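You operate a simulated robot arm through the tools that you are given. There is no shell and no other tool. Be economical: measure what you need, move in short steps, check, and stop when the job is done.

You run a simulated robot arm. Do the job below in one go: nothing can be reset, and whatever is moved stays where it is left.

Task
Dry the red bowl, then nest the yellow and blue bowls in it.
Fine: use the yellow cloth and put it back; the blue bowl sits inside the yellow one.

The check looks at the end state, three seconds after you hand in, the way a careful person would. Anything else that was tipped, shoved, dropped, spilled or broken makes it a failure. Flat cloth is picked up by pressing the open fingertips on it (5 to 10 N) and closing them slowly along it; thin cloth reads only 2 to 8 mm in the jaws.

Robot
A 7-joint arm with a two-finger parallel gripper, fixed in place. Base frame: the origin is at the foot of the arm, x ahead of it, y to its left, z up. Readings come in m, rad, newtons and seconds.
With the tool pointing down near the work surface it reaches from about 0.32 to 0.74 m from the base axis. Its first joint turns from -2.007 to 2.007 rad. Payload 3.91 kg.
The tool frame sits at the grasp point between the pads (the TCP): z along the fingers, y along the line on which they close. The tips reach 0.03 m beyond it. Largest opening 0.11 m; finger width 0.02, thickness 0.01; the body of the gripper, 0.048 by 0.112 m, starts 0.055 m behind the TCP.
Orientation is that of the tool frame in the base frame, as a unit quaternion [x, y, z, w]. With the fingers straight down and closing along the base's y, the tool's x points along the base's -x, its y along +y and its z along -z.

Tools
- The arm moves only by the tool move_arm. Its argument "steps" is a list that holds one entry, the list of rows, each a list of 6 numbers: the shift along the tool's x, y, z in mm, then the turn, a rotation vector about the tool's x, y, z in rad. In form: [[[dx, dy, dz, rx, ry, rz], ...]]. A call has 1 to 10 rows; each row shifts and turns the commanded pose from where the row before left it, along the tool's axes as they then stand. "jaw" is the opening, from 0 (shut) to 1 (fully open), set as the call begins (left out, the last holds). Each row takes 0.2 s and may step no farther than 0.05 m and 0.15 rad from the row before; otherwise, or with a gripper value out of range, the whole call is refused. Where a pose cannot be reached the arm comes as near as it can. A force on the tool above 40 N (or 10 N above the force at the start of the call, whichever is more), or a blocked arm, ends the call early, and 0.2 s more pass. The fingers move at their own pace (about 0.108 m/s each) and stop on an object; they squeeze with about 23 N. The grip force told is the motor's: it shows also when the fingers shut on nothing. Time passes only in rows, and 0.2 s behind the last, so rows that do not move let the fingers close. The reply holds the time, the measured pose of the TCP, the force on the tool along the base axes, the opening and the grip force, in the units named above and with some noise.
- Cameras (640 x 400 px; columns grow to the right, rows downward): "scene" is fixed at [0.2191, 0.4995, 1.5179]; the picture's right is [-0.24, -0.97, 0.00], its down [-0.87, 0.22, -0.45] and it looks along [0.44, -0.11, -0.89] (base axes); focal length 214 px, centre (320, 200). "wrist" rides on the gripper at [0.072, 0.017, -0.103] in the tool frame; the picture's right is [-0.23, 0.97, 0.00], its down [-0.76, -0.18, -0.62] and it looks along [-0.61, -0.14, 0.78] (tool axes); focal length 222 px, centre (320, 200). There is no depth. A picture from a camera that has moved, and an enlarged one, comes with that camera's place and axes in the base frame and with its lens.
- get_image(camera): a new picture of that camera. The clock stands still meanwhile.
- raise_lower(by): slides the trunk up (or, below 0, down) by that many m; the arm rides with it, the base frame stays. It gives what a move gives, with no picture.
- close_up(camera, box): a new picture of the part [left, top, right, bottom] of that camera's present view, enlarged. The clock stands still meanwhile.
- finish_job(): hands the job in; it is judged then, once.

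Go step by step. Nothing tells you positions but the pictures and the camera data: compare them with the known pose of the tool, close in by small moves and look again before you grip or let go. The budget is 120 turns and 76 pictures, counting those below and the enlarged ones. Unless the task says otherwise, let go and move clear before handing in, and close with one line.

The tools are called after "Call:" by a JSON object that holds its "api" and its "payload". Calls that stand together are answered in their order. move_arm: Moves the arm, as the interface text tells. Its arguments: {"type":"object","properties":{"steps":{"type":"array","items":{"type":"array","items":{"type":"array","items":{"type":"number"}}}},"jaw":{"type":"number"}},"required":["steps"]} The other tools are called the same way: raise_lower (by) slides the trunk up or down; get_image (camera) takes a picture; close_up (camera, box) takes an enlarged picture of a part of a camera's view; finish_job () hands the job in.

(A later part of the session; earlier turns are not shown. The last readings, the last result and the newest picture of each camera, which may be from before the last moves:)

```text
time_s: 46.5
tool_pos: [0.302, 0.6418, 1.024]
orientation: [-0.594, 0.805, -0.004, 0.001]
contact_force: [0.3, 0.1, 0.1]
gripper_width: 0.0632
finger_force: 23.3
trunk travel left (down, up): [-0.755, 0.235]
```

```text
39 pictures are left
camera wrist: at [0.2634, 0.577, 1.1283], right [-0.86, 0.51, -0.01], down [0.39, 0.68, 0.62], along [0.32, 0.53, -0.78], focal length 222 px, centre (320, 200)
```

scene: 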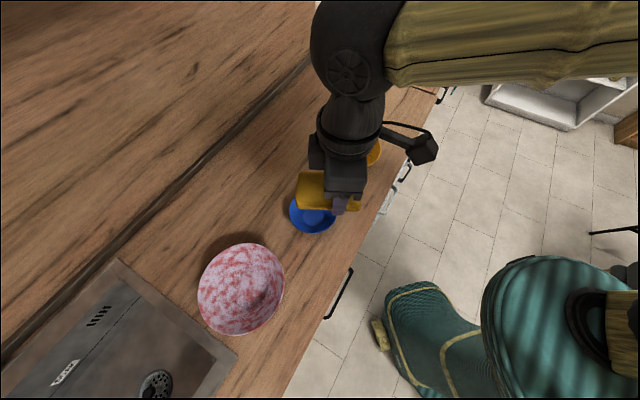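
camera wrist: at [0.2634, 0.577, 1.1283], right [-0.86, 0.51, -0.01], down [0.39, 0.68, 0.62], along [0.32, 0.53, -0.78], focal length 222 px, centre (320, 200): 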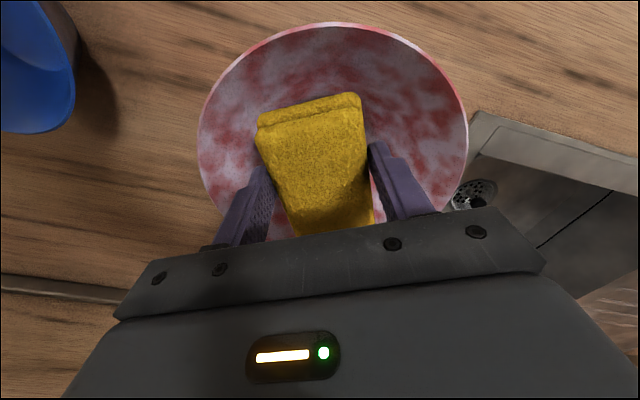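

Call:
{"api": "move_arm", "payload": {"steps": [[[0, 0, 18, 0, 0, 0], [0, 0, 12, 0, 0, 0], [8, 0, 0, 0, 0, 0], [8, 0, 0, 0, 0, 0], [8, 0, 0, 0, 0, 0], [8, 0, 0, 0, 0, 0], [8, 0, 0, 0, 0, 0], [8, 0, 0, 0, 0, 0], [8, 0, 0, 0, 0, 0]]], "jaw": 0.3}}

Call:
{"api": "get_image", "payload": {"camera": "wrist"}}

```text
time_s: 48.5
tool_pos: [0.2879, 0.5851, 0.9998]
orientation: [-0.593, 0.805, -0.004, 0.002]
contact_force: [0.8, 1.2, 3.3]
gripper_width: 0.063
finger_force: 23.1
trunk travel left (down, up): [-0.755, 0.235]
```

```text
38 pictures are left
camera wrist: at [0.2483, 0.5215, 1.1035], right [-0.86, 0.5, -0.01], down [0.39, 0.68, 0.62], along [0.32, 0.53, -0.78], focal length 222 px, centre (320, 200)
```

wrist: 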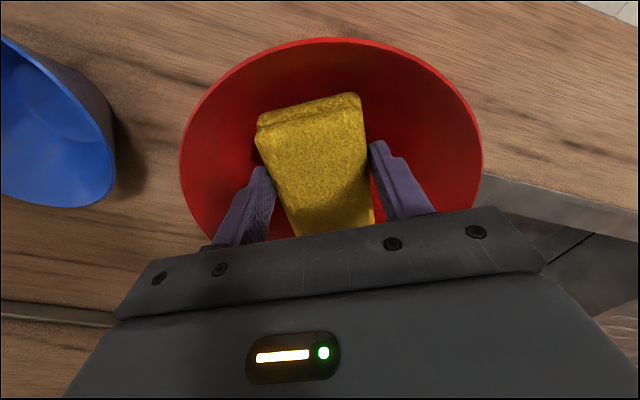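

The bowl's film is gone and it is plain red now. I'll lift away and check it.

Call:
{"api": "move_arm", "payload": {"steps": [[[-5, 0, -15, 0, 0, 0], [0, 0, -35, 0, 0, 0], [0, 0, -40, 0, 0, 0], [0, 0, -40, 0, 0, 0], [20, -40, 0, 0, 0, 0], [20, -40, 0, 0, 0, 0], [20, -40, 0, 0, 0, 0], [20, -40, 0, 0, 0, 0]]], "jaw": 0.3}}

Call:
{"api": "get_image", "payload": {"camera": "scene"}}

Call:
{"api": "close_up", "payload": {"camera": "scene", "box": [190, 230, 310, 350]}}

```text
time_s: 50.3
tool_pos: [0.419, 0.463, 1.1306]
orientation: [-0.594, 0.805, -0.004, 0.002]
contact_force: [0.9, -0.4, -0.3]
gripper_width: 0.0633
finger_force: 23.3
trunk travel left (down, up): [-0.755, 0.235]
```

```text
37 pictures are left
```

scene: 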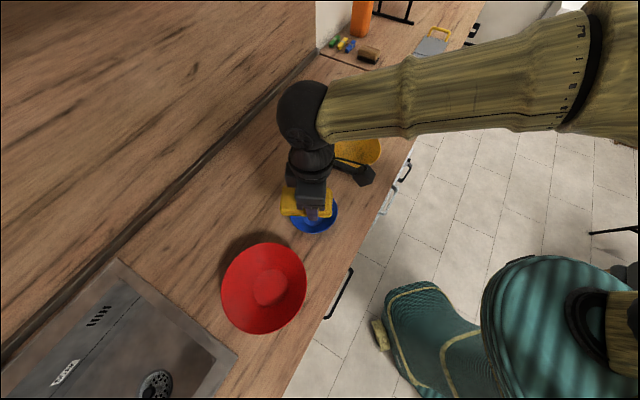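

```text
3.33 times, centred on (250, 290) of scene
camera zoom: at [0.2191, 0.4995, 1.5179], right [-0.24, -0.97, 0.0], down [-0.87, 0.22, -0.45], along [0.44, -0.11, -0.89], focal length 715 px, centre (553, -100)
```

zoom: 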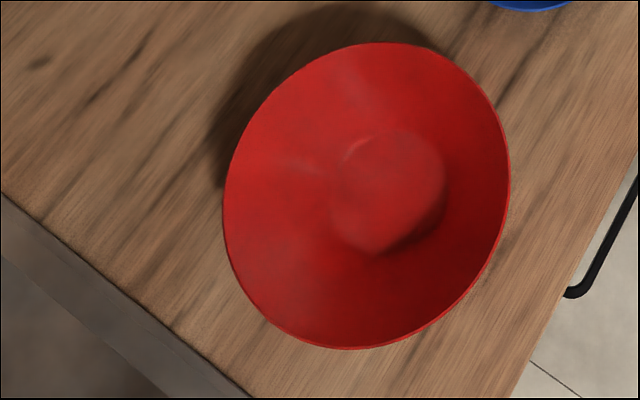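

The bowl is dry and sits near (0.295, 0.62), close to where it was. Now I return the cloth to its place at (0.743, 0.0975).

Call:
{"api": "move_arm", "payload": {"steps": [[[0, 0, 0, 0, 0, 0.147], [0, 0, 0, 0, 0, 0.147], [0, 0, 0, 0, 0, 0.147], [4.7, -44.2, 0, 0, 0, 0], [4.7, -44.2, 0, 0, 0, 0], [4.7, -44.2, 0, 0, 0, 0], [4.7, -44.2, 0, 0, 0, 0], [4.7, -44.2, 0, 0, 0, 0], [4.7, -44.2, 0, 0, 0, 0], [4.7, -44.2, 0, 0, 0, 0]]], "jaw": 0.3}}

```text
time_s: 52.5
tool_pos: [0.6257, 0.2279, 1.1323]
orientation: [-0.404, 0.915, -0.003, 0.002]
contact_force: [-0.5, 0.2, -0.2]
gripper_width: 0.0634
finger_force: 23.0
trunk travel left (down, up): [-0.755, 0.235]
```

Call:
{"api": "move_arm", "payload": {"steps": [[[4.5, -44.5, 0, 0, 0, 0], [4.5, -44.5, 0, 0, 0, 0], [4.5, -44.5, 0, 0, 0, 0], [4.5, -44.5, 0, 0, 0, 0], [0, 0, 45, 0, 0, 0], [0, 0, 45, 0, 0, 0], [0, 0, 45, 0, 0, 0]]], "jaw": 0.3}}

Call:
{"api": "get_image", "payload": {"camera": "wrist"}}

```text
time_s: 54.1
tool_pos: [0.7363, 0.0981, 0.9966]
orientation: [-0.404, 0.915, -0.003, 0.003]
contact_force: [0.3, 0.7, 0.1]
gripper_width: 0.0632
finger_force: 22.2
out of reach, approached as far as the arm can: row 4
trunk travel left (down, up): [-0.755, 0.235]
```

```text
35 pictures are left
camera wrist: at [0.673, 0.0567, 1.1005], right [-0.57, 0.82, -0.01], down [0.64, 0.45, 0.63], along [0.52, 0.35, -0.78], focal length 222 px, centre (320, 200)
```

wrist: 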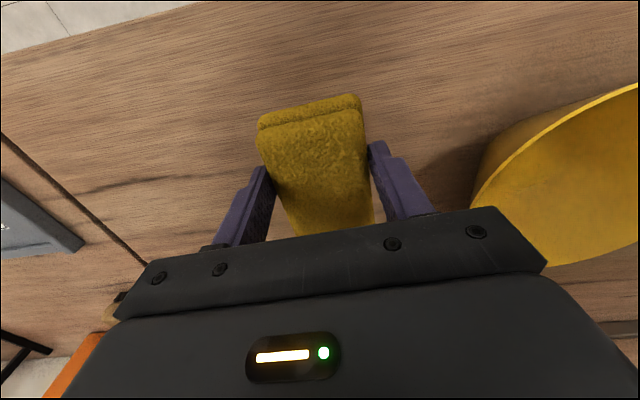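

Call:
{"api": "move_arm", "payload": {"steps": [[[0, 0, 30, 0, 0, 0], [-3, -8, 15, 0, 0, 0], [0, 0, 8, 0, 0, 0], [0, 0, 4, 0, 0, 0]]], "jaw": 0.3}}

```text
time_s: 55.1
tool_pos: [0.7468, 0.0943, 0.9404]
orientation: [-0.403, 0.915, -0.004, 0.003]
contact_force: [-0.4, -0.3, -0.6]
gripper_width: 0.0628
finger_force: 23.1
trunk travel left (down, up): [-0.755, 0.235]
```

Call:
{"api": "move_arm", "payload": {"steps": [[[0, 0, 2, 0, 0, 0], [0, 0, 1, 0, 0, 0]]], "jaw": 0.3}}

Call:
{"api": "move_arm", "payload": {"steps": [[[0, 0, 0, 0, 0, 0], [0, 0, 0, 0, 0, 0], [0, 0, 0, 0, 0, 0], [0, 0, -20, 0, 0, 0], [0, 0, -40, 0, 0, 0], [0, 0, -40, 0, 0, 0], [0, 0, -40, 0, 0, 0]]], "jaw": 1}}

Call:
{"api": "get_image", "payload": {"camera": "wrist"}}

Call:
{"api": "get_image", "payload": {"camera": "scene"}}

```text
time_s: 55.7
tool_pos: [0.7462, 0.0951, 0.9405]
orientation: [-0.403, 0.915, -0.004, 0.004]
contact_force: [0.6, -1.0, 11.7]
gripper_width: 0.0631
finger_force: 22.7
trunk travel left (down, up): [-0.755, 0.235]
```

```text
time_s: 57.3
tool_pos: [0.7454, 0.0962, 1.0791]
orientation: [-0.404, 0.915, -0.004, 0.003]
contact_force: [0.1, -0.4, 0.0]
gripper_width: 0.1101
finger_force: 0.0
trunk travel left (down, up): [-0.755, 0.235]
```

```text
34 pictures are left
camera wrist: at [0.6826, 0.0545, 1.1804], right [-0.57, 0.82, -0.01], down [0.64, 0.45, 0.63], along [0.52, 0.35, -0.78], focal length 222 px, centre (320, 200)
```

wrist: 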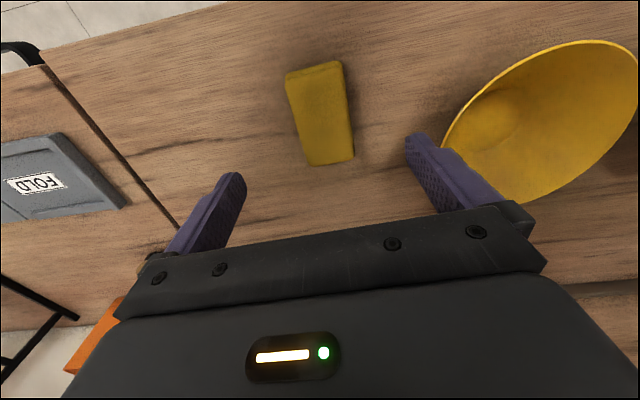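

```text
33 pictures are left
```

scene: 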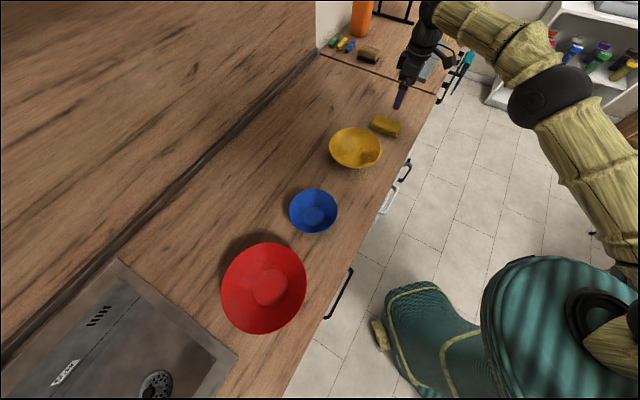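

The cloth is back where it was. Next is the yellow bowl: I'll grip its rim on the robot-facing side, with the jaw closing radially. Moving there and turning the wrist.

Call:
{"api": "move_arm", "payload": {"steps": [[[7, 41, -10, 0, 0, 0], [7, 41, -10, 0, 0, 0], [7, 41, -10, 0, 0, 0], [7, 41, -10, 0, 0, 0], [0, 0, 0, 0, 0, 0.1355], [0, 0, 0, 0, 0, 0.1355], [0, 0, 0, 0, 0, 0.1355], [0, 0, 0, 0, 0, 0.1355], [0, 0, 0, 0, 0, 0.1355], [0, 0, 0, 0, 0, 0.1355]]], "jaw": 1}}

Call:
{"api": "move_arm", "payload": {"steps": [[[0, 0, 0, 0, 0, 0.1355], [0, 0, 0, 0, 0, 0.1355], [0, 0, 0, 0, 0, 0.1355], [0, 0, 0, 0, 0, 0.1355]]], "jaw": 0.5}}

Call:
{"api": "get_image", "payload": {"camera": "wrist"}}

```text
time_s: 59.5
tool_pos: [0.6047, 0.1863, 1.1164]
orientation: [-0.008, 1.0, -0.002, 0.005]
contact_force: [-0.3, 0.2, 1.3]
gripper_width: 0.11
finger_force: 0.2
trunk travel left (down, up): [-0.755, 0.235]
```

```text
time_s: 60.5
tool_pos: [0.6045, 0.1866, 1.1175]
orientation: [0.259, 0.966, -0.001, 0.004]
contact_force: [-0.2, -0.2, -0.1]
gripper_width: 0.0551
finger_force: 0.0
trunk travel left (down, up): [-0.755, 0.235]
```

```text
32 pictures are left
camera wrist: at [0.5495, 0.2384, 1.2199], right [0.69, 0.73, 0.0], down [0.56, -0.53, 0.63], along [0.46, -0.43, -0.78], focal length 222 px, centre (320, 200)
```

wrist: 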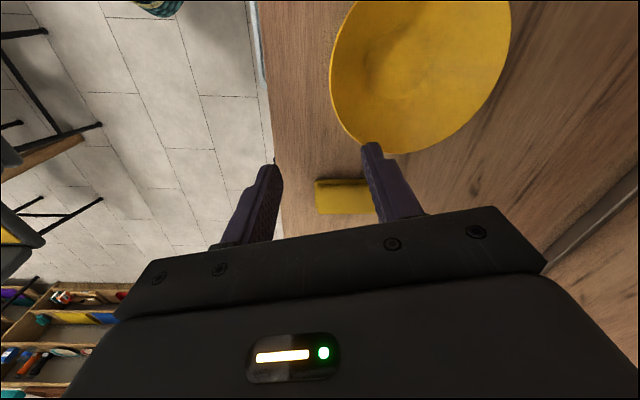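

The yellow bowl's rim is centred near (0.652, 0.277), radius 0.086, z about 0.962. I'll tilt the fingers 40° to match the wall slope and set up outside the robot-facing rim.

Call:
{"api": "move_arm", "payload": {"steps": [[[1.8, -16.4, 30, 0, 0, 0], [1.8, -16.4, 30, 0, 0, 0], [0, 0, 0, -0.14, 0, 0], [0, 0, 0, -0.14, 0, 0], [0, 0, 0, -0.14, 0, 0], [0, 0, 0, -0.14, 0, 0], [0, 0, 0, -0.14, 0, 0], [0, -24.5, 29, 0, 0, 0]]], "jaw": 0.5}}

Call:
{"api": "get_image", "payload": {"camera": "wrist"}}

Call:
{"api": "close_up", "payload": {"camera": "scene", "box": [310, 100, 430, 180]}}

```text
time_s: 62.3
tool_pos: [0.5868, 0.1591, 1.0202]
orientation: [0.242, 0.908, 0.33, 0.093]
contact_force: [0.5, 0.4, 0.0]
gripper_width: 0.055
finger_force: 0.1
trunk travel left (down, up): [-0.755, 0.235]
```

```text
31 pictures are left
camera wrist: at [0.4954, 0.1502, 1.1088], right [0.56, 0.53, 0.63], down [0.39, -0.84, 0.37], along [0.73, 0.04, -0.68], focal length 222 px, centre (320, 200)
```

wrist: 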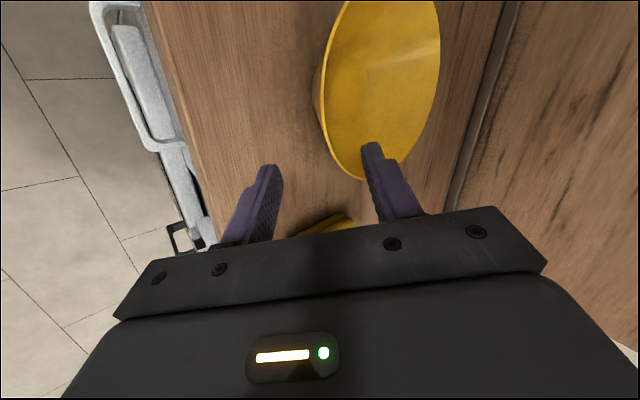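

```text
5.00 times, centred on (370, 140) of scene
camera zoom: at [0.2191, 0.4995, 1.5179], right [-0.24, -0.97, 0.0], down [-0.87, 0.22, -0.45], along [0.44, -0.11, -0.89], focal length 1072 px, centre (70, 500)
```

zoom: 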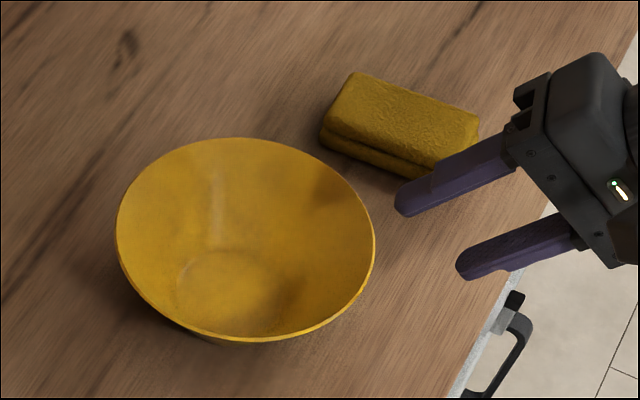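

The fingers straddle the rim line. I'm advancing along the tool axis in part and checking.

Call:
{"api": "move_arm", "payload": {"steps": [[[1, 0, 20, 0, 0, 0], [0, 0, 20, 0, 0, 0], [0, 0, 8, 0, 0, 0]]], "jaw": 0.5}}

Call:
{"api": "get_image", "payload": {"camera": "wrist"}}

Call:
{"api": "close_up", "payload": {"camera": "scene", "box": [310, 100, 430, 180]}}

```text
time_s: 63.1
tool_pos: [0.5998, 0.1862, 0.9818]
orientation: [0.242, 0.908, 0.33, 0.093]
contact_force: [-0.4, 0.5, 0.8]
gripper_width: 0.0548
finger_force: 0.0
trunk travel left (down, up): [-0.755, 0.235]
```

```text
29 pictures are left
camera wrist: at [0.5099, 0.1762, 1.0709], right [0.56, 0.53, 0.63], down [0.39, -0.84, 0.37], along [0.73, 0.04, -0.68], focal length 222 px, centre (320, 200)
```

wrist: 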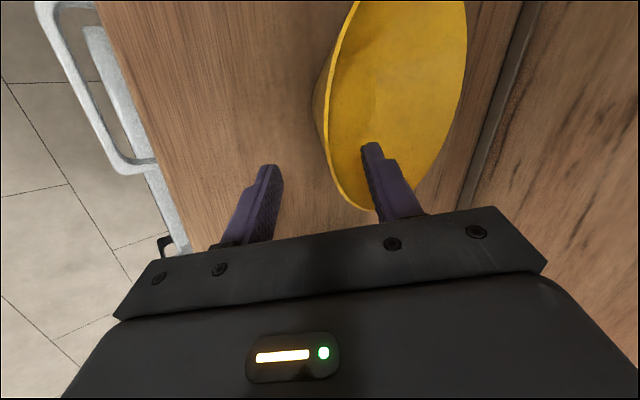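

```text
5.00 times, centred on (370, 140) of scene
camera zoom: at [0.2191, 0.4995, 1.5179], right [-0.24, -0.97, 0.0], down [-0.87, 0.22, -0.45], along [0.44, -0.11, -0.89], focal length 1072 px, centre (70, 500)
```

zoom: 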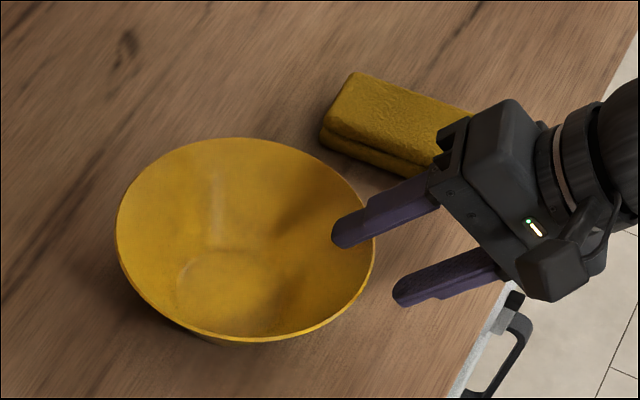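

The rim sits nearer the inner finger. I'll shift about 11 mm toward it and advance slightly.

Call:
{"api": "move_arm", "payload": {"steps": [[[0, 11, 0, 0, 0, 0], [0, 0, 5, 0, 0, 0]]], "jaw": 0.5}}

Call:
{"api": "get_image", "payload": {"camera": "wrist"}}

Call:
{"api": "close_up", "payload": {"camera": "scene", "box": [350, 120, 410, 160]}}

```text
time_s: 63.7
tool_pos: [0.6075, 0.1957, 0.9841]
orientation: [0.241, 0.908, 0.33, 0.093]
contact_force: [-0.3, -0.1, -0.1]
gripper_width: 0.0548
finger_force: 0.1
trunk travel left (down, up): [-0.755, 0.235]
```

```text
27 pictures are left
camera wrist: at [0.5158, 0.1864, 1.0742], right [0.56, 0.53, 0.63], down [0.39, -0.84, 0.37], along [0.73, 0.04, -0.68], focal length 222 px, centre (320, 200)
```

wrist: 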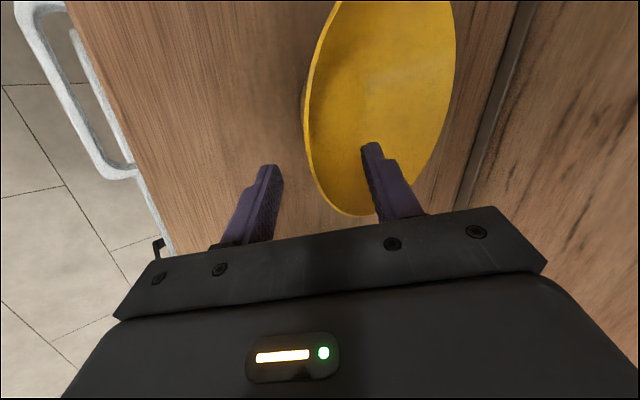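

```text
10.00 times, centred on (380, 140) of scene
camera zoom: at [0.2191, 0.4995, 1.5179], right [-0.24, -0.97, 0.0], down [-0.87, 0.22, -0.45], along [0.44, -0.11, -0.89], focal length 2145 px, centre (-280, 800)
```

zoom: 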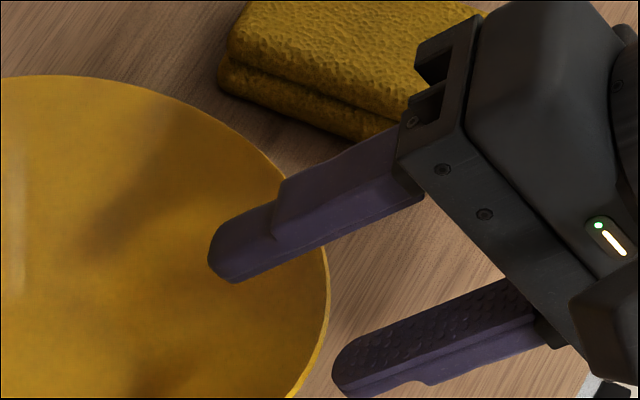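

Centred now. I'm advancing 10 mm more for a firmer bite, then closing gently.

Call:
{"api": "move_arm", "payload": {"steps": [[[0, 0, 5, 0, 0, 0], [0, 0, 5, 0, 0, 0]]], "jaw": 0.5}}

Call:
{"api": "move_arm", "payload": {"steps": [[[0, 0, 0, 0, 0, 0], [0, 0, 0, 0, 0, 0], [0, 0, 0, 0, 0, 0]]], "jaw": 0.0}}

Call:
{"api": "close_up", "payload": {"camera": "scene", "box": [310, 100, 430, 180]}}

```text
time_s: 64.3
tool_pos: [0.6104, 0.2015, 0.9766]
orientation: [0.241, 0.908, 0.33, 0.093]
contact_force: [-0.1, 0.5, -0.3]
gripper_width: 0.0552
finger_force: 0.0
trunk travel left (down, up): [-0.755, 0.235]
```

```text
time_s: 65.1
tool_pos: [0.611, 0.2014, 0.9748]
orientation: [0.242, 0.908, 0.33, 0.092]
contact_force: [0.4, 0.4, -3.4]
gripper_width: 0.0033
finger_force: 22.6
trunk travel left (down, up): [-0.755, 0.235]
```

```text
5.00 times, centred on (370, 140) of scene
camera zoom: at [0.2191, 0.4995, 1.5179], right [-0.24, -0.97, 0.0], down [-0.87, 0.22, -0.45], along [0.44, -0.11, -0.89], focal length 1072 px, centre (70, 500)
```

zoom: 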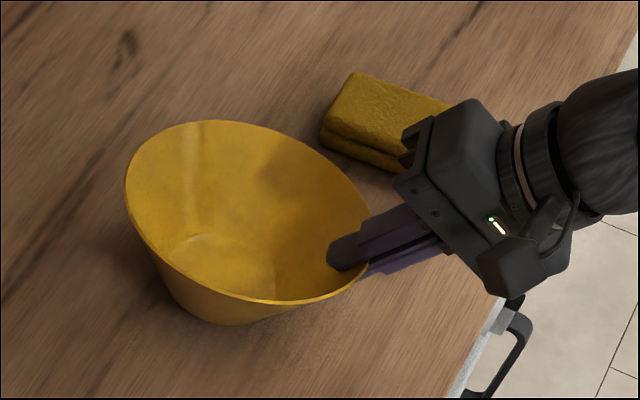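

The rim is gripped; the bowl tilted a bit as its wall aligned with the fingers. I'll lift straight up and check.

Call:
{"api": "move_arm", "payload": {"steps": [[[0, 12.9, -15.3, 0, 0, 0], [0, 25.8, -30.6, 0, 0, 0], [0, 25.8, -30.6, 0, 0, 0], [0, 25.8, -30.6, 0, 0, 0]]], "jaw": 0.0}}

Call:
{"api": "get_image", "payload": {"camera": "scene"}}

Call:
{"api": "get_image", "payload": {"camera": "wrist"}}

```text
time_s: 66.1
tool_pos: [0.6092, 0.206, 1.116]
orientation: [0.242, 0.908, 0.331, 0.092]
contact_force: [-0.6, -0.4, -2.9]
gripper_width: 0.0031
finger_force: 23.3
trunk travel left (down, up): [-0.755, 0.235]
```

```text
24 pictures are left
```

scene: 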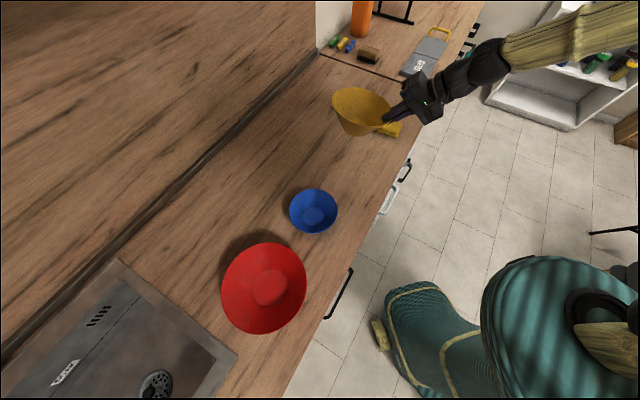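

```text
23 pictures are left
camera wrist: at [0.5181, 0.196, 1.2055], right [0.56, 0.53, 0.63], down [0.39, -0.84, 0.37], along [0.73, 0.04, -0.68], focal length 222 px, centre (320, 200)
```

wrist: 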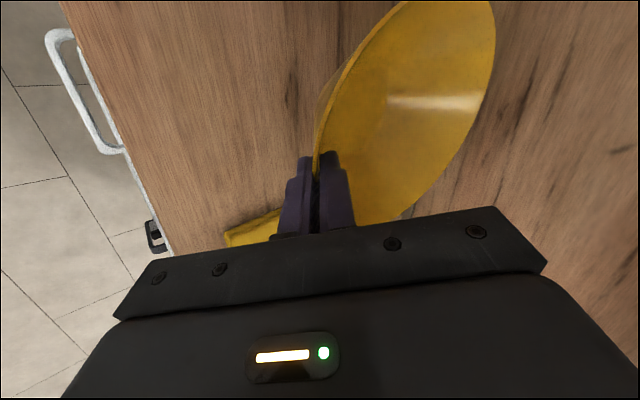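

Call:
{"api": "close_up", "payload": {"camera": "scene", "box": [320, 70, 416, 140]}}

```text
5.71 times, centred on (368, 105) of scene
camera zoom: at [0.2191, 0.4995, 1.5179], right [-0.24, -0.97, 0.0], down [-0.87, 0.22, -0.45], along [0.44, -0.11, -0.89], focal length 1226 px, centre (46, 743)
```

zoom: 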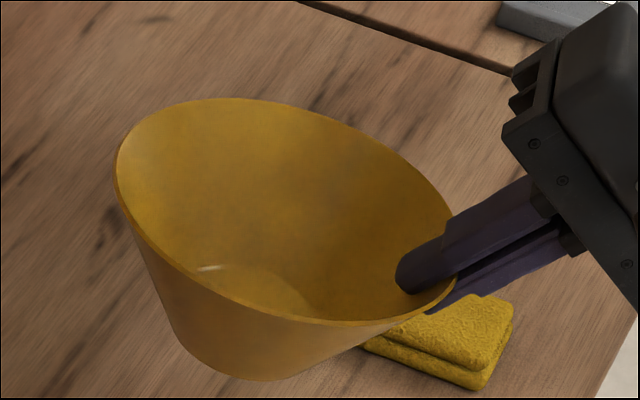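

The hold is firm; the bowl's far side is about 11° too high. I'll level it and carry it toward the red bowl.

Call:
{"api": "move_arm", "payload": {"steps": [[[0, 0, 0, 0.1, 0, 0], [0, 0, 0, 0.09, 0, 0], [43.6, 8.9, 5, 0, 0, 0], [43.6, 8.9, 5, 0, 0, 0], [43.6, 8.9, 5, 0, 0, 0], [43.6, 8.9, 5, 0, 0, 0], [43.6, 8.9, 5, 0, 0, 0], [43.6, 8.9, 5, 0, 0, 0], [43.6, 8.9, 5, 0, 0, 0], [43.6, 8.9, 5, 0, 0, 0]]], "jaw": 0.0}}

Call:
{"api": "move_arm", "payload": {"steps": [[[43.6, 8.9, 5, 0, 0, 0], [43.6, 8.9, 5, 0, 0, 0], [43.6, 8.9, 5, 0, 0, 0]]], "jaw": 0.0}}

Call:
{"api": "get_image", "payload": {"camera": "scene"}}

Call:
{"api": "get_image", "payload": {"camera": "wrist"}}

```text
time_s: 68.3
tool_pos: [0.3489, 0.4511, 1.1143]
orientation: [0.249, 0.935, 0.243, 0.07]
contact_force: [0.1, 0.4, -4.4]
gripper_width: 0.003
finger_force: 23.4
trunk travel left (down, up): [-0.755, 0.235]
```

```text
time_s: 69.1
tool_pos: [0.2439, 0.5458, 1.1129]
orientation: [0.247, 0.935, 0.242, 0.071]
contact_force: [-1.8, -0.8, -4.5]
gripper_width: 0.0032
finger_force: 23.1
trunk travel left (down, up): [-0.755, 0.235]
```

```text
21 pictures are left
```

scene: 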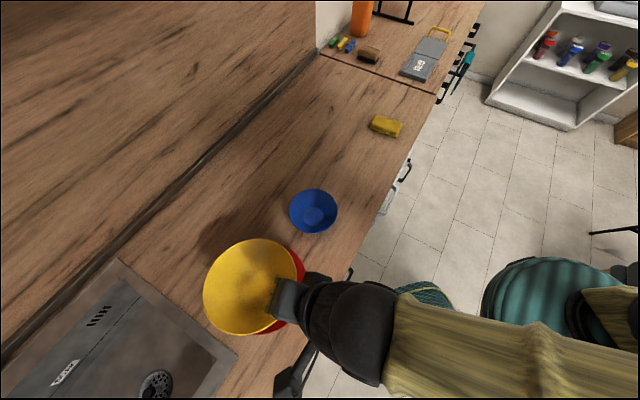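

```text
20 pictures are left
camera wrist: at [0.1615, 0.5513, 1.2107], right [0.62, 0.63, 0.48], down [0.43, -0.77, 0.47], along [0.66, -0.08, -0.74], focal length 222 px, centre (320, 200)
```

wrist: 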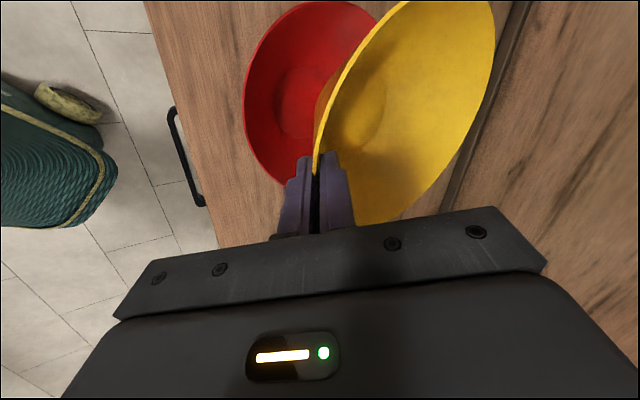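

The yellow bowl is over the red one, within about a centimetre. I'll check its level closely.

Call:
{"api": "close_up", "payload": {"camera": "scene", "box": [190, 230, 310, 340]}}

```text
3.64 times, centred on (250, 285) of scene
camera zoom: at [0.2191, 0.4995, 1.5179], right [-0.24, -0.97, 0.0], down [-0.87, 0.22, -0.45], along [0.44, -0.11, -0.89], focal length 780 px, centre (574, -109)
```

zoom: 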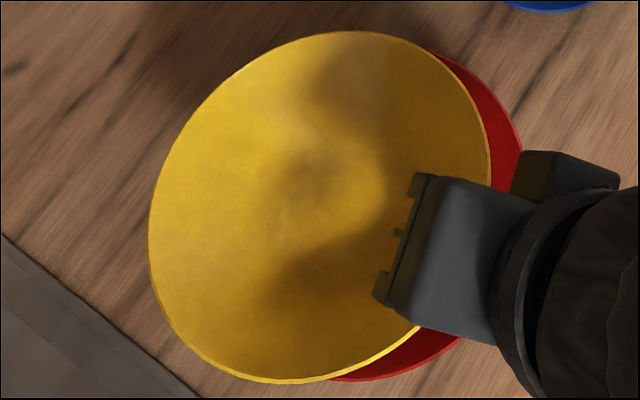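

The bowl looks level from the wrist view. I'll correct about 1 cm in position and lower it in, slowing near contact.

Call:
{"api": "move_arm", "payload": {"steps": [[[-5.8, 8.7, 4.9, 0, 0, 0], [0, -19.5, 34.9, 0, 0, 0], [0, -19.5, 34.9, 0, 0, 0], [0, -10, 18, 0, 0, 0]]], "jaw": 0.0}}

Call:
{"api": "close_up", "payload": {"camera": "scene", "box": [190, 230, 310, 340]}}

Call:
{"api": "get_image", "payload": {"camera": "wrist"}}

```text
time_s: 70.1
tool_pos: [0.2598, 0.5456, 1.0127]
orientation: [0.249, 0.935, 0.242, 0.069]
contact_force: [-1.0, 0.9, -2.9]
gripper_width: 0.0033
finger_force: 23.0
trunk travel left (down, up): [-0.755, 0.235]
```

```text
3.64 times, centred on (250, 285) of scene
camera zoom: at [0.2191, 0.4995, 1.5179], right [-0.24, -0.97, 0.0], down [-0.87, 0.22, -0.45], along [0.44, -0.11, -0.89], focal length 780 px, centre (574, -109)
```

zoom: 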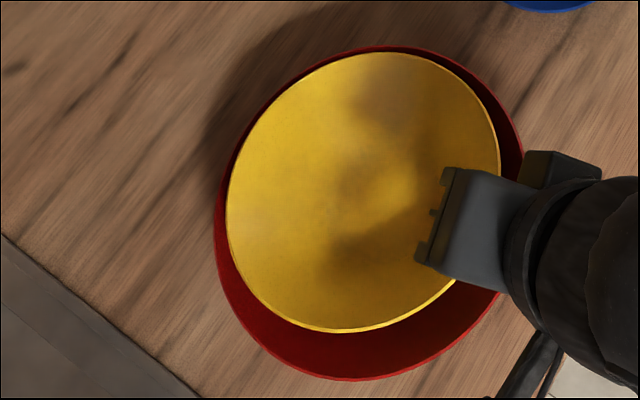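

```text
17 pictures are left
camera wrist: at [0.1767, 0.5518, 1.1111], right [0.62, 0.62, 0.48], down [0.43, -0.78, 0.46], along [0.66, -0.08, -0.75], focal length 222 px, centre (320, 200)
```

wrist: 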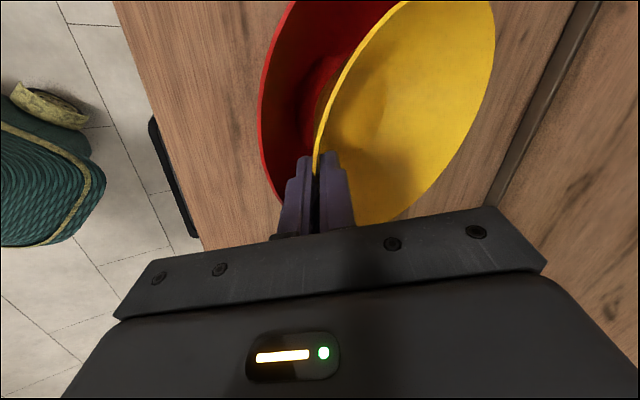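

It's about 1 cm off toward +x relative to the red centre. I'll correct, level a touch, and lower slowly to contact.

Call:
{"api": "move_arm", "payload": {"steps": [[[10, 2.6, 1.5, 0.06, 0, 0], [0, -6.5, 13, 0, 0, 0], [0, -2, 4.5, 0, 0, 0], [0, -2, 4.5, 0, 0, 0]]], "jaw": 0.0}}

Call:
{"api": "close_up", "payload": {"camera": "scene", "box": [190, 230, 310, 340]}}

```text
time_s: 71.1
tool_pos: [0.2518, 0.5541, 0.9931]
orientation: [0.25, 0.941, 0.219, 0.064]
contact_force: [-8.5, 1.0, 27.9]
gripper_width: 0.0049
finger_force: 23.1
trunk travel left (down, up): [-0.755, 0.235]
```

```text
3.64 times, centred on (250, 285) of scene
camera zoom: at [0.2191, 0.4995, 1.5179], right [-0.24, -0.97, 0.0], down [-0.87, 0.22, -0.45], along [0.44, -0.11, -0.89], focal length 780 px, centre (574, -109)
```

zoom: 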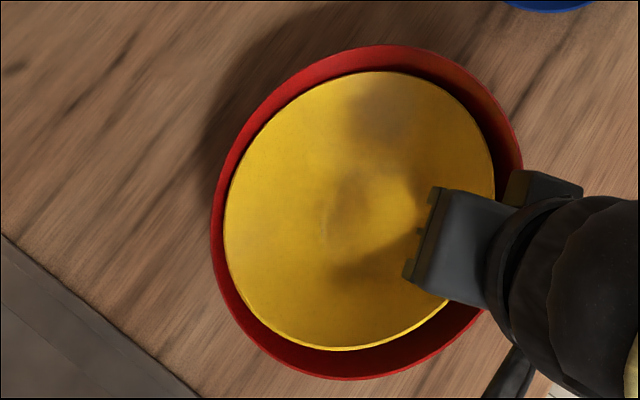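

Contact made at the bottom and the yellow bowl is well centred. I'll ease up slightly, open a little, and check that it settles.

Call:
{"api": "move_arm", "payload": {"steps": [[[0, 1, -2, 0, 0, 0]]], "jaw": 0.0}}

Call:
{"api": "move_arm", "payload": {"steps": [[[0, 0, 0, 0, 0, 0], [0, 0, 0, 0, 0, 0]]], "jaw": 0.12}}

Call:
{"api": "get_image", "payload": {"camera": "wrist"}}

Call:
{"api": "close_up", "payload": {"camera": "scene", "box": [190, 230, 310, 340]}}

```text
time_s: 71.5
tool_pos: [0.2523, 0.5531, 0.9922]
orientation: [0.251, 0.941, 0.218, 0.063]
contact_force: [-8.0, 6.3, 27.5]
gripper_width: 0.0053
finger_force: 22.2
trunk travel left (down, up): [-0.755, 0.235]
```

```text
time_s: 72.1
tool_pos: [0.254, 0.5511, 0.989]
orientation: [0.252, 0.942, 0.214, 0.062]
contact_force: [-1.0, 0.8, 14.0]
gripper_width: 0.0103
finger_force: 0.1
trunk travel left (down, up): [-0.755, 0.235]
```

```text
15 pictures are left
camera wrist: at [0.1751, 0.5623, 1.0899], right [0.63, 0.65, 0.43], down [0.44, -0.75, 0.49], along [0.64, -0.12, -0.76], focal length 222 px, centre (320, 200)
```

wrist: 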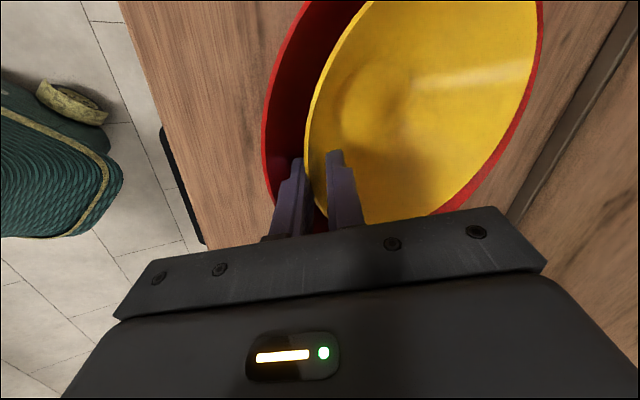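

```text
3.64 times, centred on (250, 285) of scene
camera zoom: at [0.2191, 0.4995, 1.5179], right [-0.24, -0.97, 0.0], down [-0.87, 0.22, -0.45], along [0.44, -0.11, -0.89], focal length 780 px, centre (574, -109)
```

zoom: 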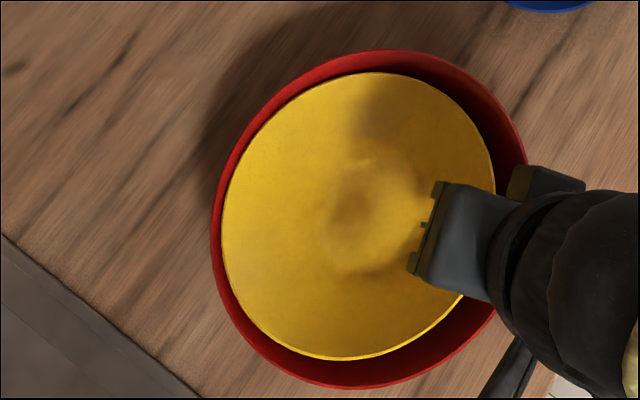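

Released, with the bowls nested. I'll withdraw the fingers along the wall slope, then away.

Call:
{"api": "move_arm", "payload": {"steps": [[[0, -1, -5, 0, 0, 0], [0, -1, -6, 0, 0, 0], [0, -1, -6, 0, 0, 0], [0, -1, -8, 0, 0, 0], [0, 0, -20, 0, 0, 0], [0, 0, -40, 0, 0, 0], [0, 15, -40, 0, 0, 0]]], "jaw": 0.12}}

Call:
{"api": "get_image", "payload": {"camera": "scene"}}

Call:
{"api": "close_up", "payload": {"camera": "scene", "box": [190, 230, 310, 340]}}

```text
time_s: 73.7
tool_pos: [0.2323, 0.5118, 1.1089]
orientation: [0.252, 0.942, 0.213, 0.063]
contact_force: [0.2, 0.1, -0.5]
gripper_width: 0.013
finger_force: 0.1
trunk travel left (down, up): [-0.755, 0.235]
```

```text
13 pictures are left
```

scene: 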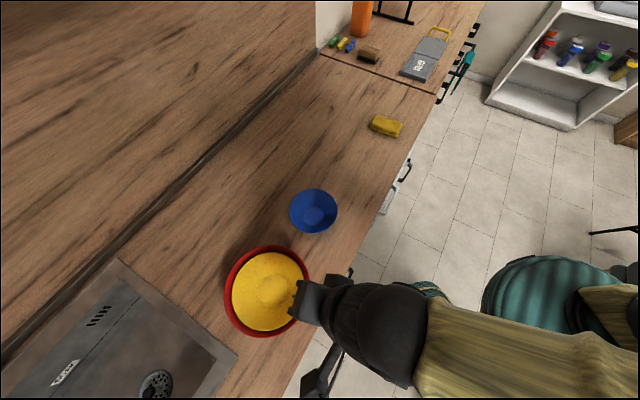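

```text
3.64 times, centred on (250, 285) of scene
camera zoom: at [0.2191, 0.4995, 1.5179], right [-0.24, -0.97, 0.0], down [-0.87, 0.22, -0.45], along [0.44, -0.11, -0.89], focal length 780 px, centre (574, -109)
```

zoom: 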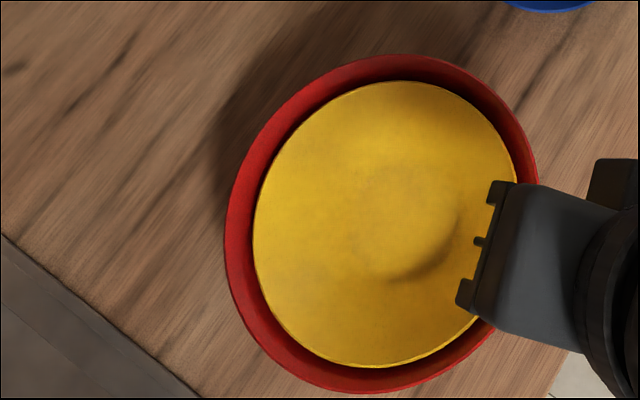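

The yellow bowl sits level and centred inside the red one, near (0.29, 0.616). Now the blue bowl at about (0.47, 0.458): I'll position off its robot-facing rim with a smaller tilt.

Call:
{"api": "move_arm", "payload": {"steps": [[[0, 0, 0, 0.1, 0, 0], [-38.8, -5.4, 3.35, 0, 0, 0], [-38.8, -5.4, 3.35, 0, 0, 0], [-38.8, -5.4, 3.35, 0, 0, 0], [-38.8, -5.4, 3.35, 0, 0, 0], [-38.8, -5.4, 3.35, 0, 0, 0], [-38.8, -5.4, 3.35, 0, 0, 0]]], "jaw": 0.4}}

Call:
{"api": "get_image", "payload": {"camera": "wrist"}}

Call:
{"api": "close_up", "payload": {"camera": "scene", "box": [260, 160, 380, 260]}}

```text
time_s: 75.3
tool_pos: [0.4233, 0.3797, 1.0794]
orientation: [0.254, 0.951, 0.167, 0.049]
contact_force: [-0.7, -0.1, -0.3]
gripper_width: 0.0439
finger_force: 0.0
trunk travel left (down, up): [-0.755, 0.235]
```

```text
11 pictures are left
camera wrist: at [0.3498, 0.3995, 1.1825], right [0.65, 0.68, 0.34], down [0.47, -0.71, 0.53], along [0.6, -0.19, -0.78], focal length 222 px, centre (320, 200)
```

wrist: 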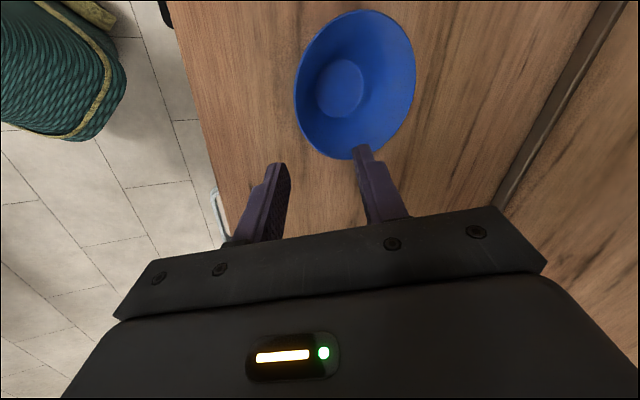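

```text
4.00 times, centred on (320, 210) of scene
camera zoom: at [0.2191, 0.4995, 1.5179], right [-0.24, -0.97, 0.0], down [-0.87, 0.22, -0.45], along [0.44, -0.11, -0.89], focal length 858 px, centre (320, 160)
```

zoom: 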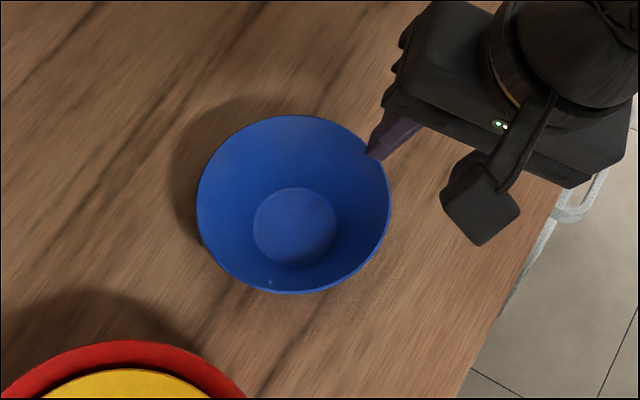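

The blue rim is centred near (0.464, 0.463), radius 0.07, z about 0.953. I'm lowering to just above the rim with the jaw open to straddle it.

Call:
{"api": "move_arm", "payload": {"steps": [[[3.4, -10.7, 34.9, 0, 0, 0], [3.4, -10.7, 34.9, 0, 0, 0], [0, 0, 15, 0, 0, 0]]], "jaw": 0.4}}

Call:
{"api": "get_image", "payload": {"camera": "wrist"}}

```text
time_s: 76.1
tool_pos: [0.4204, 0.3875, 0.9963]
orientation: [0.254, 0.951, 0.167, 0.049]
contact_force: [-0.5, 0.9, 1.2]
gripper_width: 0.0438
finger_force: 0.1
trunk travel left (down, up): [-0.755, 0.235]
```

```text
9 pictures are left
camera wrist: at [0.3463, 0.4078, 1.0979], right [0.65, 0.68, 0.34], down [0.46, -0.71, 0.53], along [0.6, -0.19, -0.78], focal length 222 px, centre (320, 200)
```

wrist: 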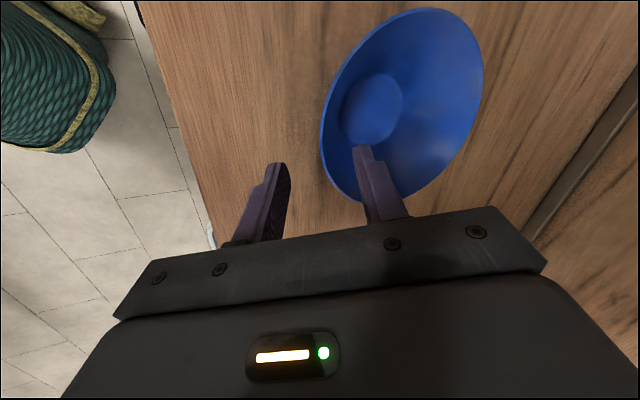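

The rim lines up with the jaw middle. I'm advancing about 33 mm and then checking before closing.

Call:
{"api": "move_arm", "payload": {"steps": [[[0, 2, 12, 0, 0, 0], [0, 0, 12, 0, 0, 0], [0, 0, 9, 0, 0, 0]]], "jaw": 0.4}}

Call:
{"api": "close_up", "payload": {"camera": "scene", "box": [280, 170, 370, 240]}}

```text
time_s: 76.9
tool_pos: [0.4288, 0.3992, 0.963]
orientation: [0.255, 0.951, 0.166, 0.049]
contact_force: [-0.2, -0.8, 0.8]
gripper_width: 0.044
finger_force: 0.0
trunk travel left (down, up): [-0.755, 0.235]
```

```text
5.71 times, centred on (325, 205) of scene
camera zoom: at [0.2191, 0.4995, 1.5179], right [-0.24, -0.97, 0.0], down [-0.87, 0.22, -0.45], along [0.44, -0.11, -0.89], focal length 1226 px, centre (291, 171)
```

zoom: 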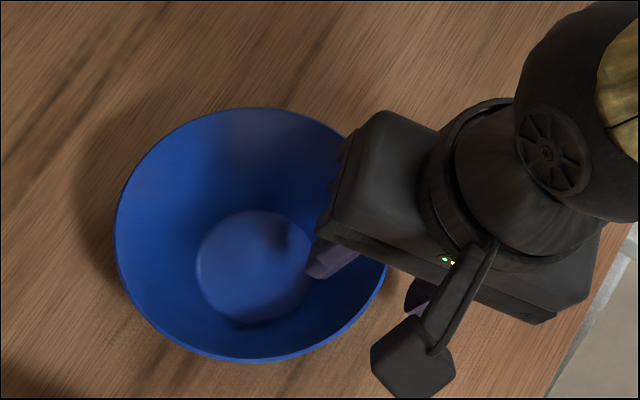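

One finger is inside and one outside. Closing on the rim and lifting slightly.

Call:
{"api": "move_arm", "payload": {"steps": [[[0, 0, 0, 0, 0, 0], [0, 0, 0, 0, 0, 0], [0, 0, 0, 0, 0, 0]]], "jaw": 0.0}}

Call:
{"api": "move_arm", "payload": {"steps": [[[0, 6.9, -18.8, 0, 0, 0], [0, 13.7, -37.6, 0, 0, 0], [0, 13.7, -37.6, 0, 0, 0], [0, 13.7, -37.6, 0, 0, 0]]], "jaw": 0.0}}

Call:
{"api": "get_image", "payload": {"camera": "wrist"}}

```text
time_s: 77.7
tool_pos: [0.429, 0.4005, 0.9662]
orientation: [0.254, 0.951, 0.168, 0.051]
contact_force: [5.7, 5.1, 15.4]
gripper_width: 0.01
finger_force: 22.5
trunk travel left (down, up): [-0.755, 0.235]
```

```text
time_s: 78.7
tool_pos: [0.4232, 0.4011, 1.1003]
orientation: [0.254, 0.951, 0.167, 0.05]
contact_force: [-0.1, -0.8, -2.3]
gripper_width: 0.0028
finger_force: 22.5
trunk travel left (down, up): [-0.755, 0.235]
```

```text
7 pictures are left
camera wrist: at [0.3491, 0.4217, 1.2031], right [0.65, 0.68, 0.33], down [0.46, -0.71, 0.53], along [0.6, -0.19, -0.78], focal length 222 px, centre (320, 200)
```

wrist: 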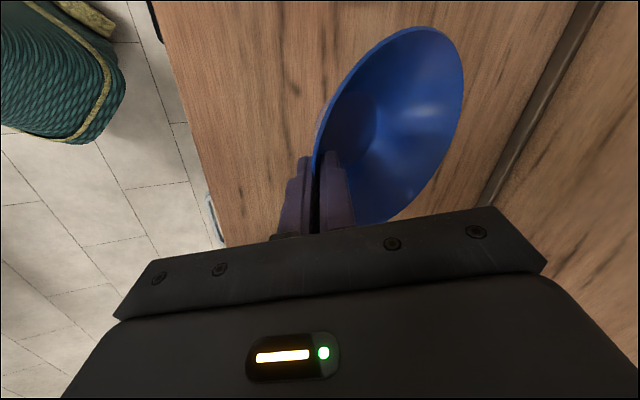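

The blue bowl is held firmly. Carrying it over the nested bowls and checking its level and position.

Call:
{"api": "move_arm", "payload": {"steps": [[[37.2, 7.95, 2.9, 0, 0, 0], [37.2, 7.95, 2.9, 0, 0, 0], [37.2, 7.95, 2.9, 0, 0, 0], [37.2, 7.95, 2.9, 0, 0, 0], [37.2, 7.95, 2.9, 0, 0, 0], [37.2, 7.95, 2.9, 0, 0, 0]]], "jaw": 0.0}}

Call:
{"api": "close_up", "payload": {"camera": "scene", "box": [190, 230, 310, 340]}}

```text
time_s: 80.1
tool_pos: [0.256, 0.5597, 1.0998]
orientation: [0.255, 0.951, 0.166, 0.05]
contact_force: [0.3, 0.0, -1.4]
gripper_width: 0.0028
finger_force: 23.2
trunk travel left (down, up): [-0.755, 0.235]
```

```text
3.64 times, centred on (250, 285) of scene
camera zoom: at [0.2191, 0.4995, 1.5179], right [-0.24, -0.97, 0.0], down [-0.87, 0.22, -0.45], along [0.44, -0.11, -0.89], focal length 780 px, centre (574, -109)
```

zoom: 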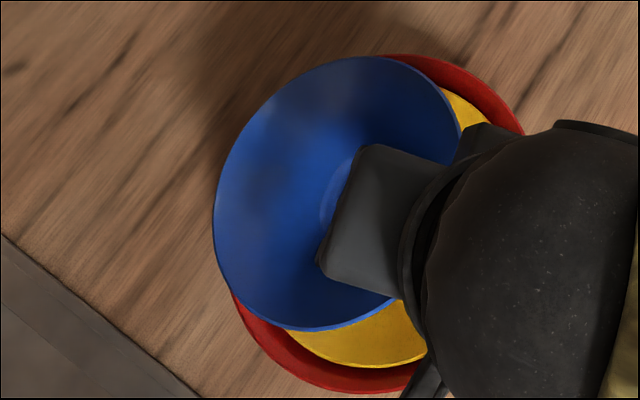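

The blue bowl is nearly level and within a centimetre of centre. I'll correct, lower to just above seating, and look.

Call:
{"api": "move_arm", "payload": {"steps": [[[6.8, 4.4, 1.6, 0, 0, 0], [0, -12, 32.9, 0, 0, 0], [0, -12, 32.9, 0, 0, 0], [0, -10.3, 28.2, 0, 0, 0], [0, 0, 0, 0, 0, 0]]], "jaw": 0.0}}

Call:
{"api": "close_up", "payload": {"camera": "scene", "box": [190, 230, 310, 340]}}

```text
time_s: 81.3
tool_pos: [0.2578, 0.5632, 1.0]
orientation: [0.253, 0.951, 0.169, 0.05]
contact_force: [-1.5, -3.2, 5.7]
gripper_width: 0.0028
finger_force: 23.3
trunk travel left (down, up): [-0.755, 0.235]
```

```text
3.64 times, centred on (250, 285) of scene
camera zoom: at [0.2191, 0.4995, 1.5179], right [-0.24, -0.97, 0.0], down [-0.87, 0.22, -0.45], along [0.44, -0.11, -0.89], focal length 780 px, centre (574, -109)
```

zoom: 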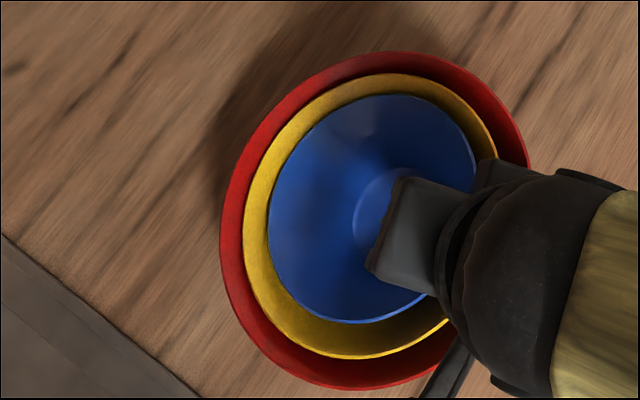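

Light contact; the blue bowl is a few millimetres off along tool x. I'll lift slightly, correct, and continue down gently.

Call:
{"api": "move_arm", "payload": {"steps": [[[0, 2.4, -6.6, 0, 0, 0], [6, 3, 1, 0, 0, 0], [0, -2.4, 6.6, 0, 0, 0], [0, -1.4, 3.8, 0, 0, 0]]], "jaw": 0.0}}

```text
time_s: 82.3
tool_pos: [0.253, 0.5684, 0.9957]
orientation: [0.254, 0.951, 0.168, 0.05]
contact_force: [-3.0, -8.4, 9.1]
gripper_width: 0.0041
finger_force: 22.8
trunk travel left (down, up): [-0.755, 0.235]
```

The force points back toward the robot, so the bowl touches the far wall. I'll shift back 6 mm and continue down.

Call:
{"api": "move_arm", "payload": {"steps": [[[0, -2.8, -1, 0, 0, 0], [0, -2.8, -1, 0, 0, 0]]], "jaw": 0.0}}

Call:
{"api": "close_up", "payload": {"camera": "scene", "box": [190, 230, 310, 340]}}

```text
time_s: 82.9
tool_pos: [0.2492, 0.5626, 0.9959]
orientation: [0.255, 0.951, 0.167, 0.049]
contact_force: [1.2, 1.3, 6.4]
gripper_width: 0.0042
finger_force: 22.4
trunk travel left (down, up): [-0.755, 0.235]
```

```text
3.64 times, centred on (250, 285) of scene
camera zoom: at [0.2191, 0.4995, 1.5179], right [-0.24, -0.97, 0.0], down [-0.87, 0.22, -0.45], along [0.44, -0.11, -0.89], focal length 780 px, centre (574, -109)
```

zoom: 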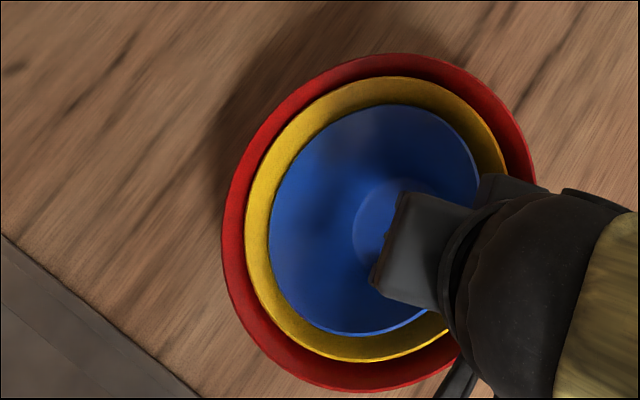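

Now centred, with only a vertical contact force. I'll lower a touch more to find out whether it's seated.

Call:
{"api": "move_arm", "payload": {"steps": [[[0, -1, 2.5, 0, 0, 0], [0, -1, 2.5, 0, 0, 0]]], "jaw": 0.0}}

```text
time_s: 83.5
tool_pos: [0.2498, 0.5642, 0.9946]
orientation: [0.254, 0.95, 0.173, 0.05]
contact_force: [1.9, 0.6, 34.5]
gripper_width: 0.0041
finger_force: 23.4
trunk travel left (down, up): [-0.755, 0.235]
```

Firmly seated or bearing. I'll back off the press, then open slightly and withdraw along the slope.

Call:
{"api": "move_arm", "payload": {"steps": [[[0, 1, -2.5, 0, 0, 0], [0, 0.8, -2, 0, 0, 0]]], "jaw": 0.0}}

Call:
{"api": "move_arm", "payload": {"steps": [[[0, 0, 0, 0, 0, 0], [0, 0, 0, 0, 0, 0]]], "jaw": 0.12}}

Call:
{"api": "get_image", "payload": {"camera": "wrist"}}

```text
time_s: 84.1
tool_pos: [0.2486, 0.5612, 0.9947]
orientation: [0.254, 0.951, 0.167, 0.049]
contact_force: [3.7, 4.6, 16.3]
gripper_width: 0.0045
finger_force: 22.4
trunk travel left (down, up): [-0.755, 0.235]
```

```text
time_s: 84.7
tool_pos: [0.2506, 0.5634, 0.9944]
orientation: [0.253, 0.952, 0.166, 0.05]
contact_force: [3.5, 4.0, 7.1]
gripper_width: 0.0099
finger_force: 0.1
trunk travel left (down, up): [-0.755, 0.235]
```

```text
3 pictures are left
camera wrist: at [0.1753, 0.5832, 1.097], right [0.65, 0.68, 0.33], down [0.46, -0.71, 0.53], along [0.6, -0.19, -0.78], focal length 222 px, centre (320, 200)
```

wrist: 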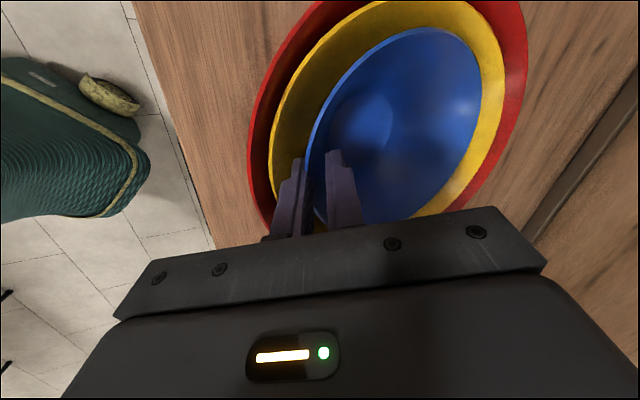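

The blue bowl is loose and inside the yellow one. Withdrawing the fingers slowly, then going up and away.

Call:
{"api": "move_arm", "payload": {"steps": [[[0, 0, -5, 0, 0, 0], [0, -0.5, -6, 0, 0, 0], [0, -0.5, -7, 0, 0, 0], [0, -0.5, -8, 0, 0, 0], [0, 0, -15, 0, 0, 0], [0, 0, -40, 0, 0, 0], [0, 0, -40, 0, 0, 0], [-40, -20, 0, 0, 0, 0], [-40, -20, 0, 0, 0, 0]]], "jaw": 0.12}}

Call:
{"api": "close_up", "payload": {"camera": "scene", "box": [190, 230, 310, 340]}}

```text
time_s: 86.7
tool_pos: [0.2785, 0.4567, 1.0976]
orientation: [0.254, 0.951, 0.168, 0.049]
contact_force: [0.7, -0.2, -0.4]
gripper_width: 0.0133
finger_force: 0.0
trunk travel left (down, up): [-0.755, 0.235]
```

```text
3.64 times, centred on (250, 285) of scene
camera zoom: at [0.2191, 0.4995, 1.5179], right [-0.24, -0.97, 0.0], down [-0.87, 0.22, -0.45], along [0.44, -0.11, -0.89], focal length 780 px, centre (574, -109)
```

zoom: 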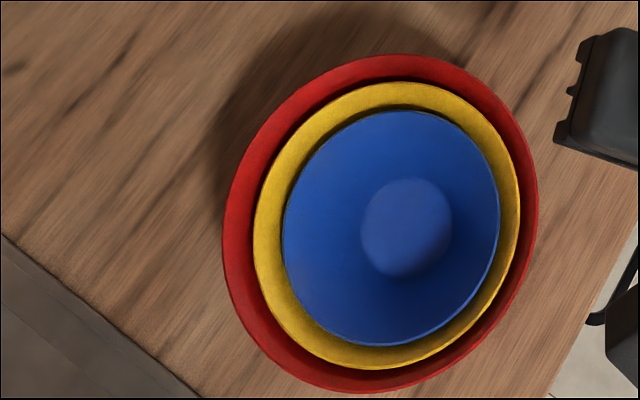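

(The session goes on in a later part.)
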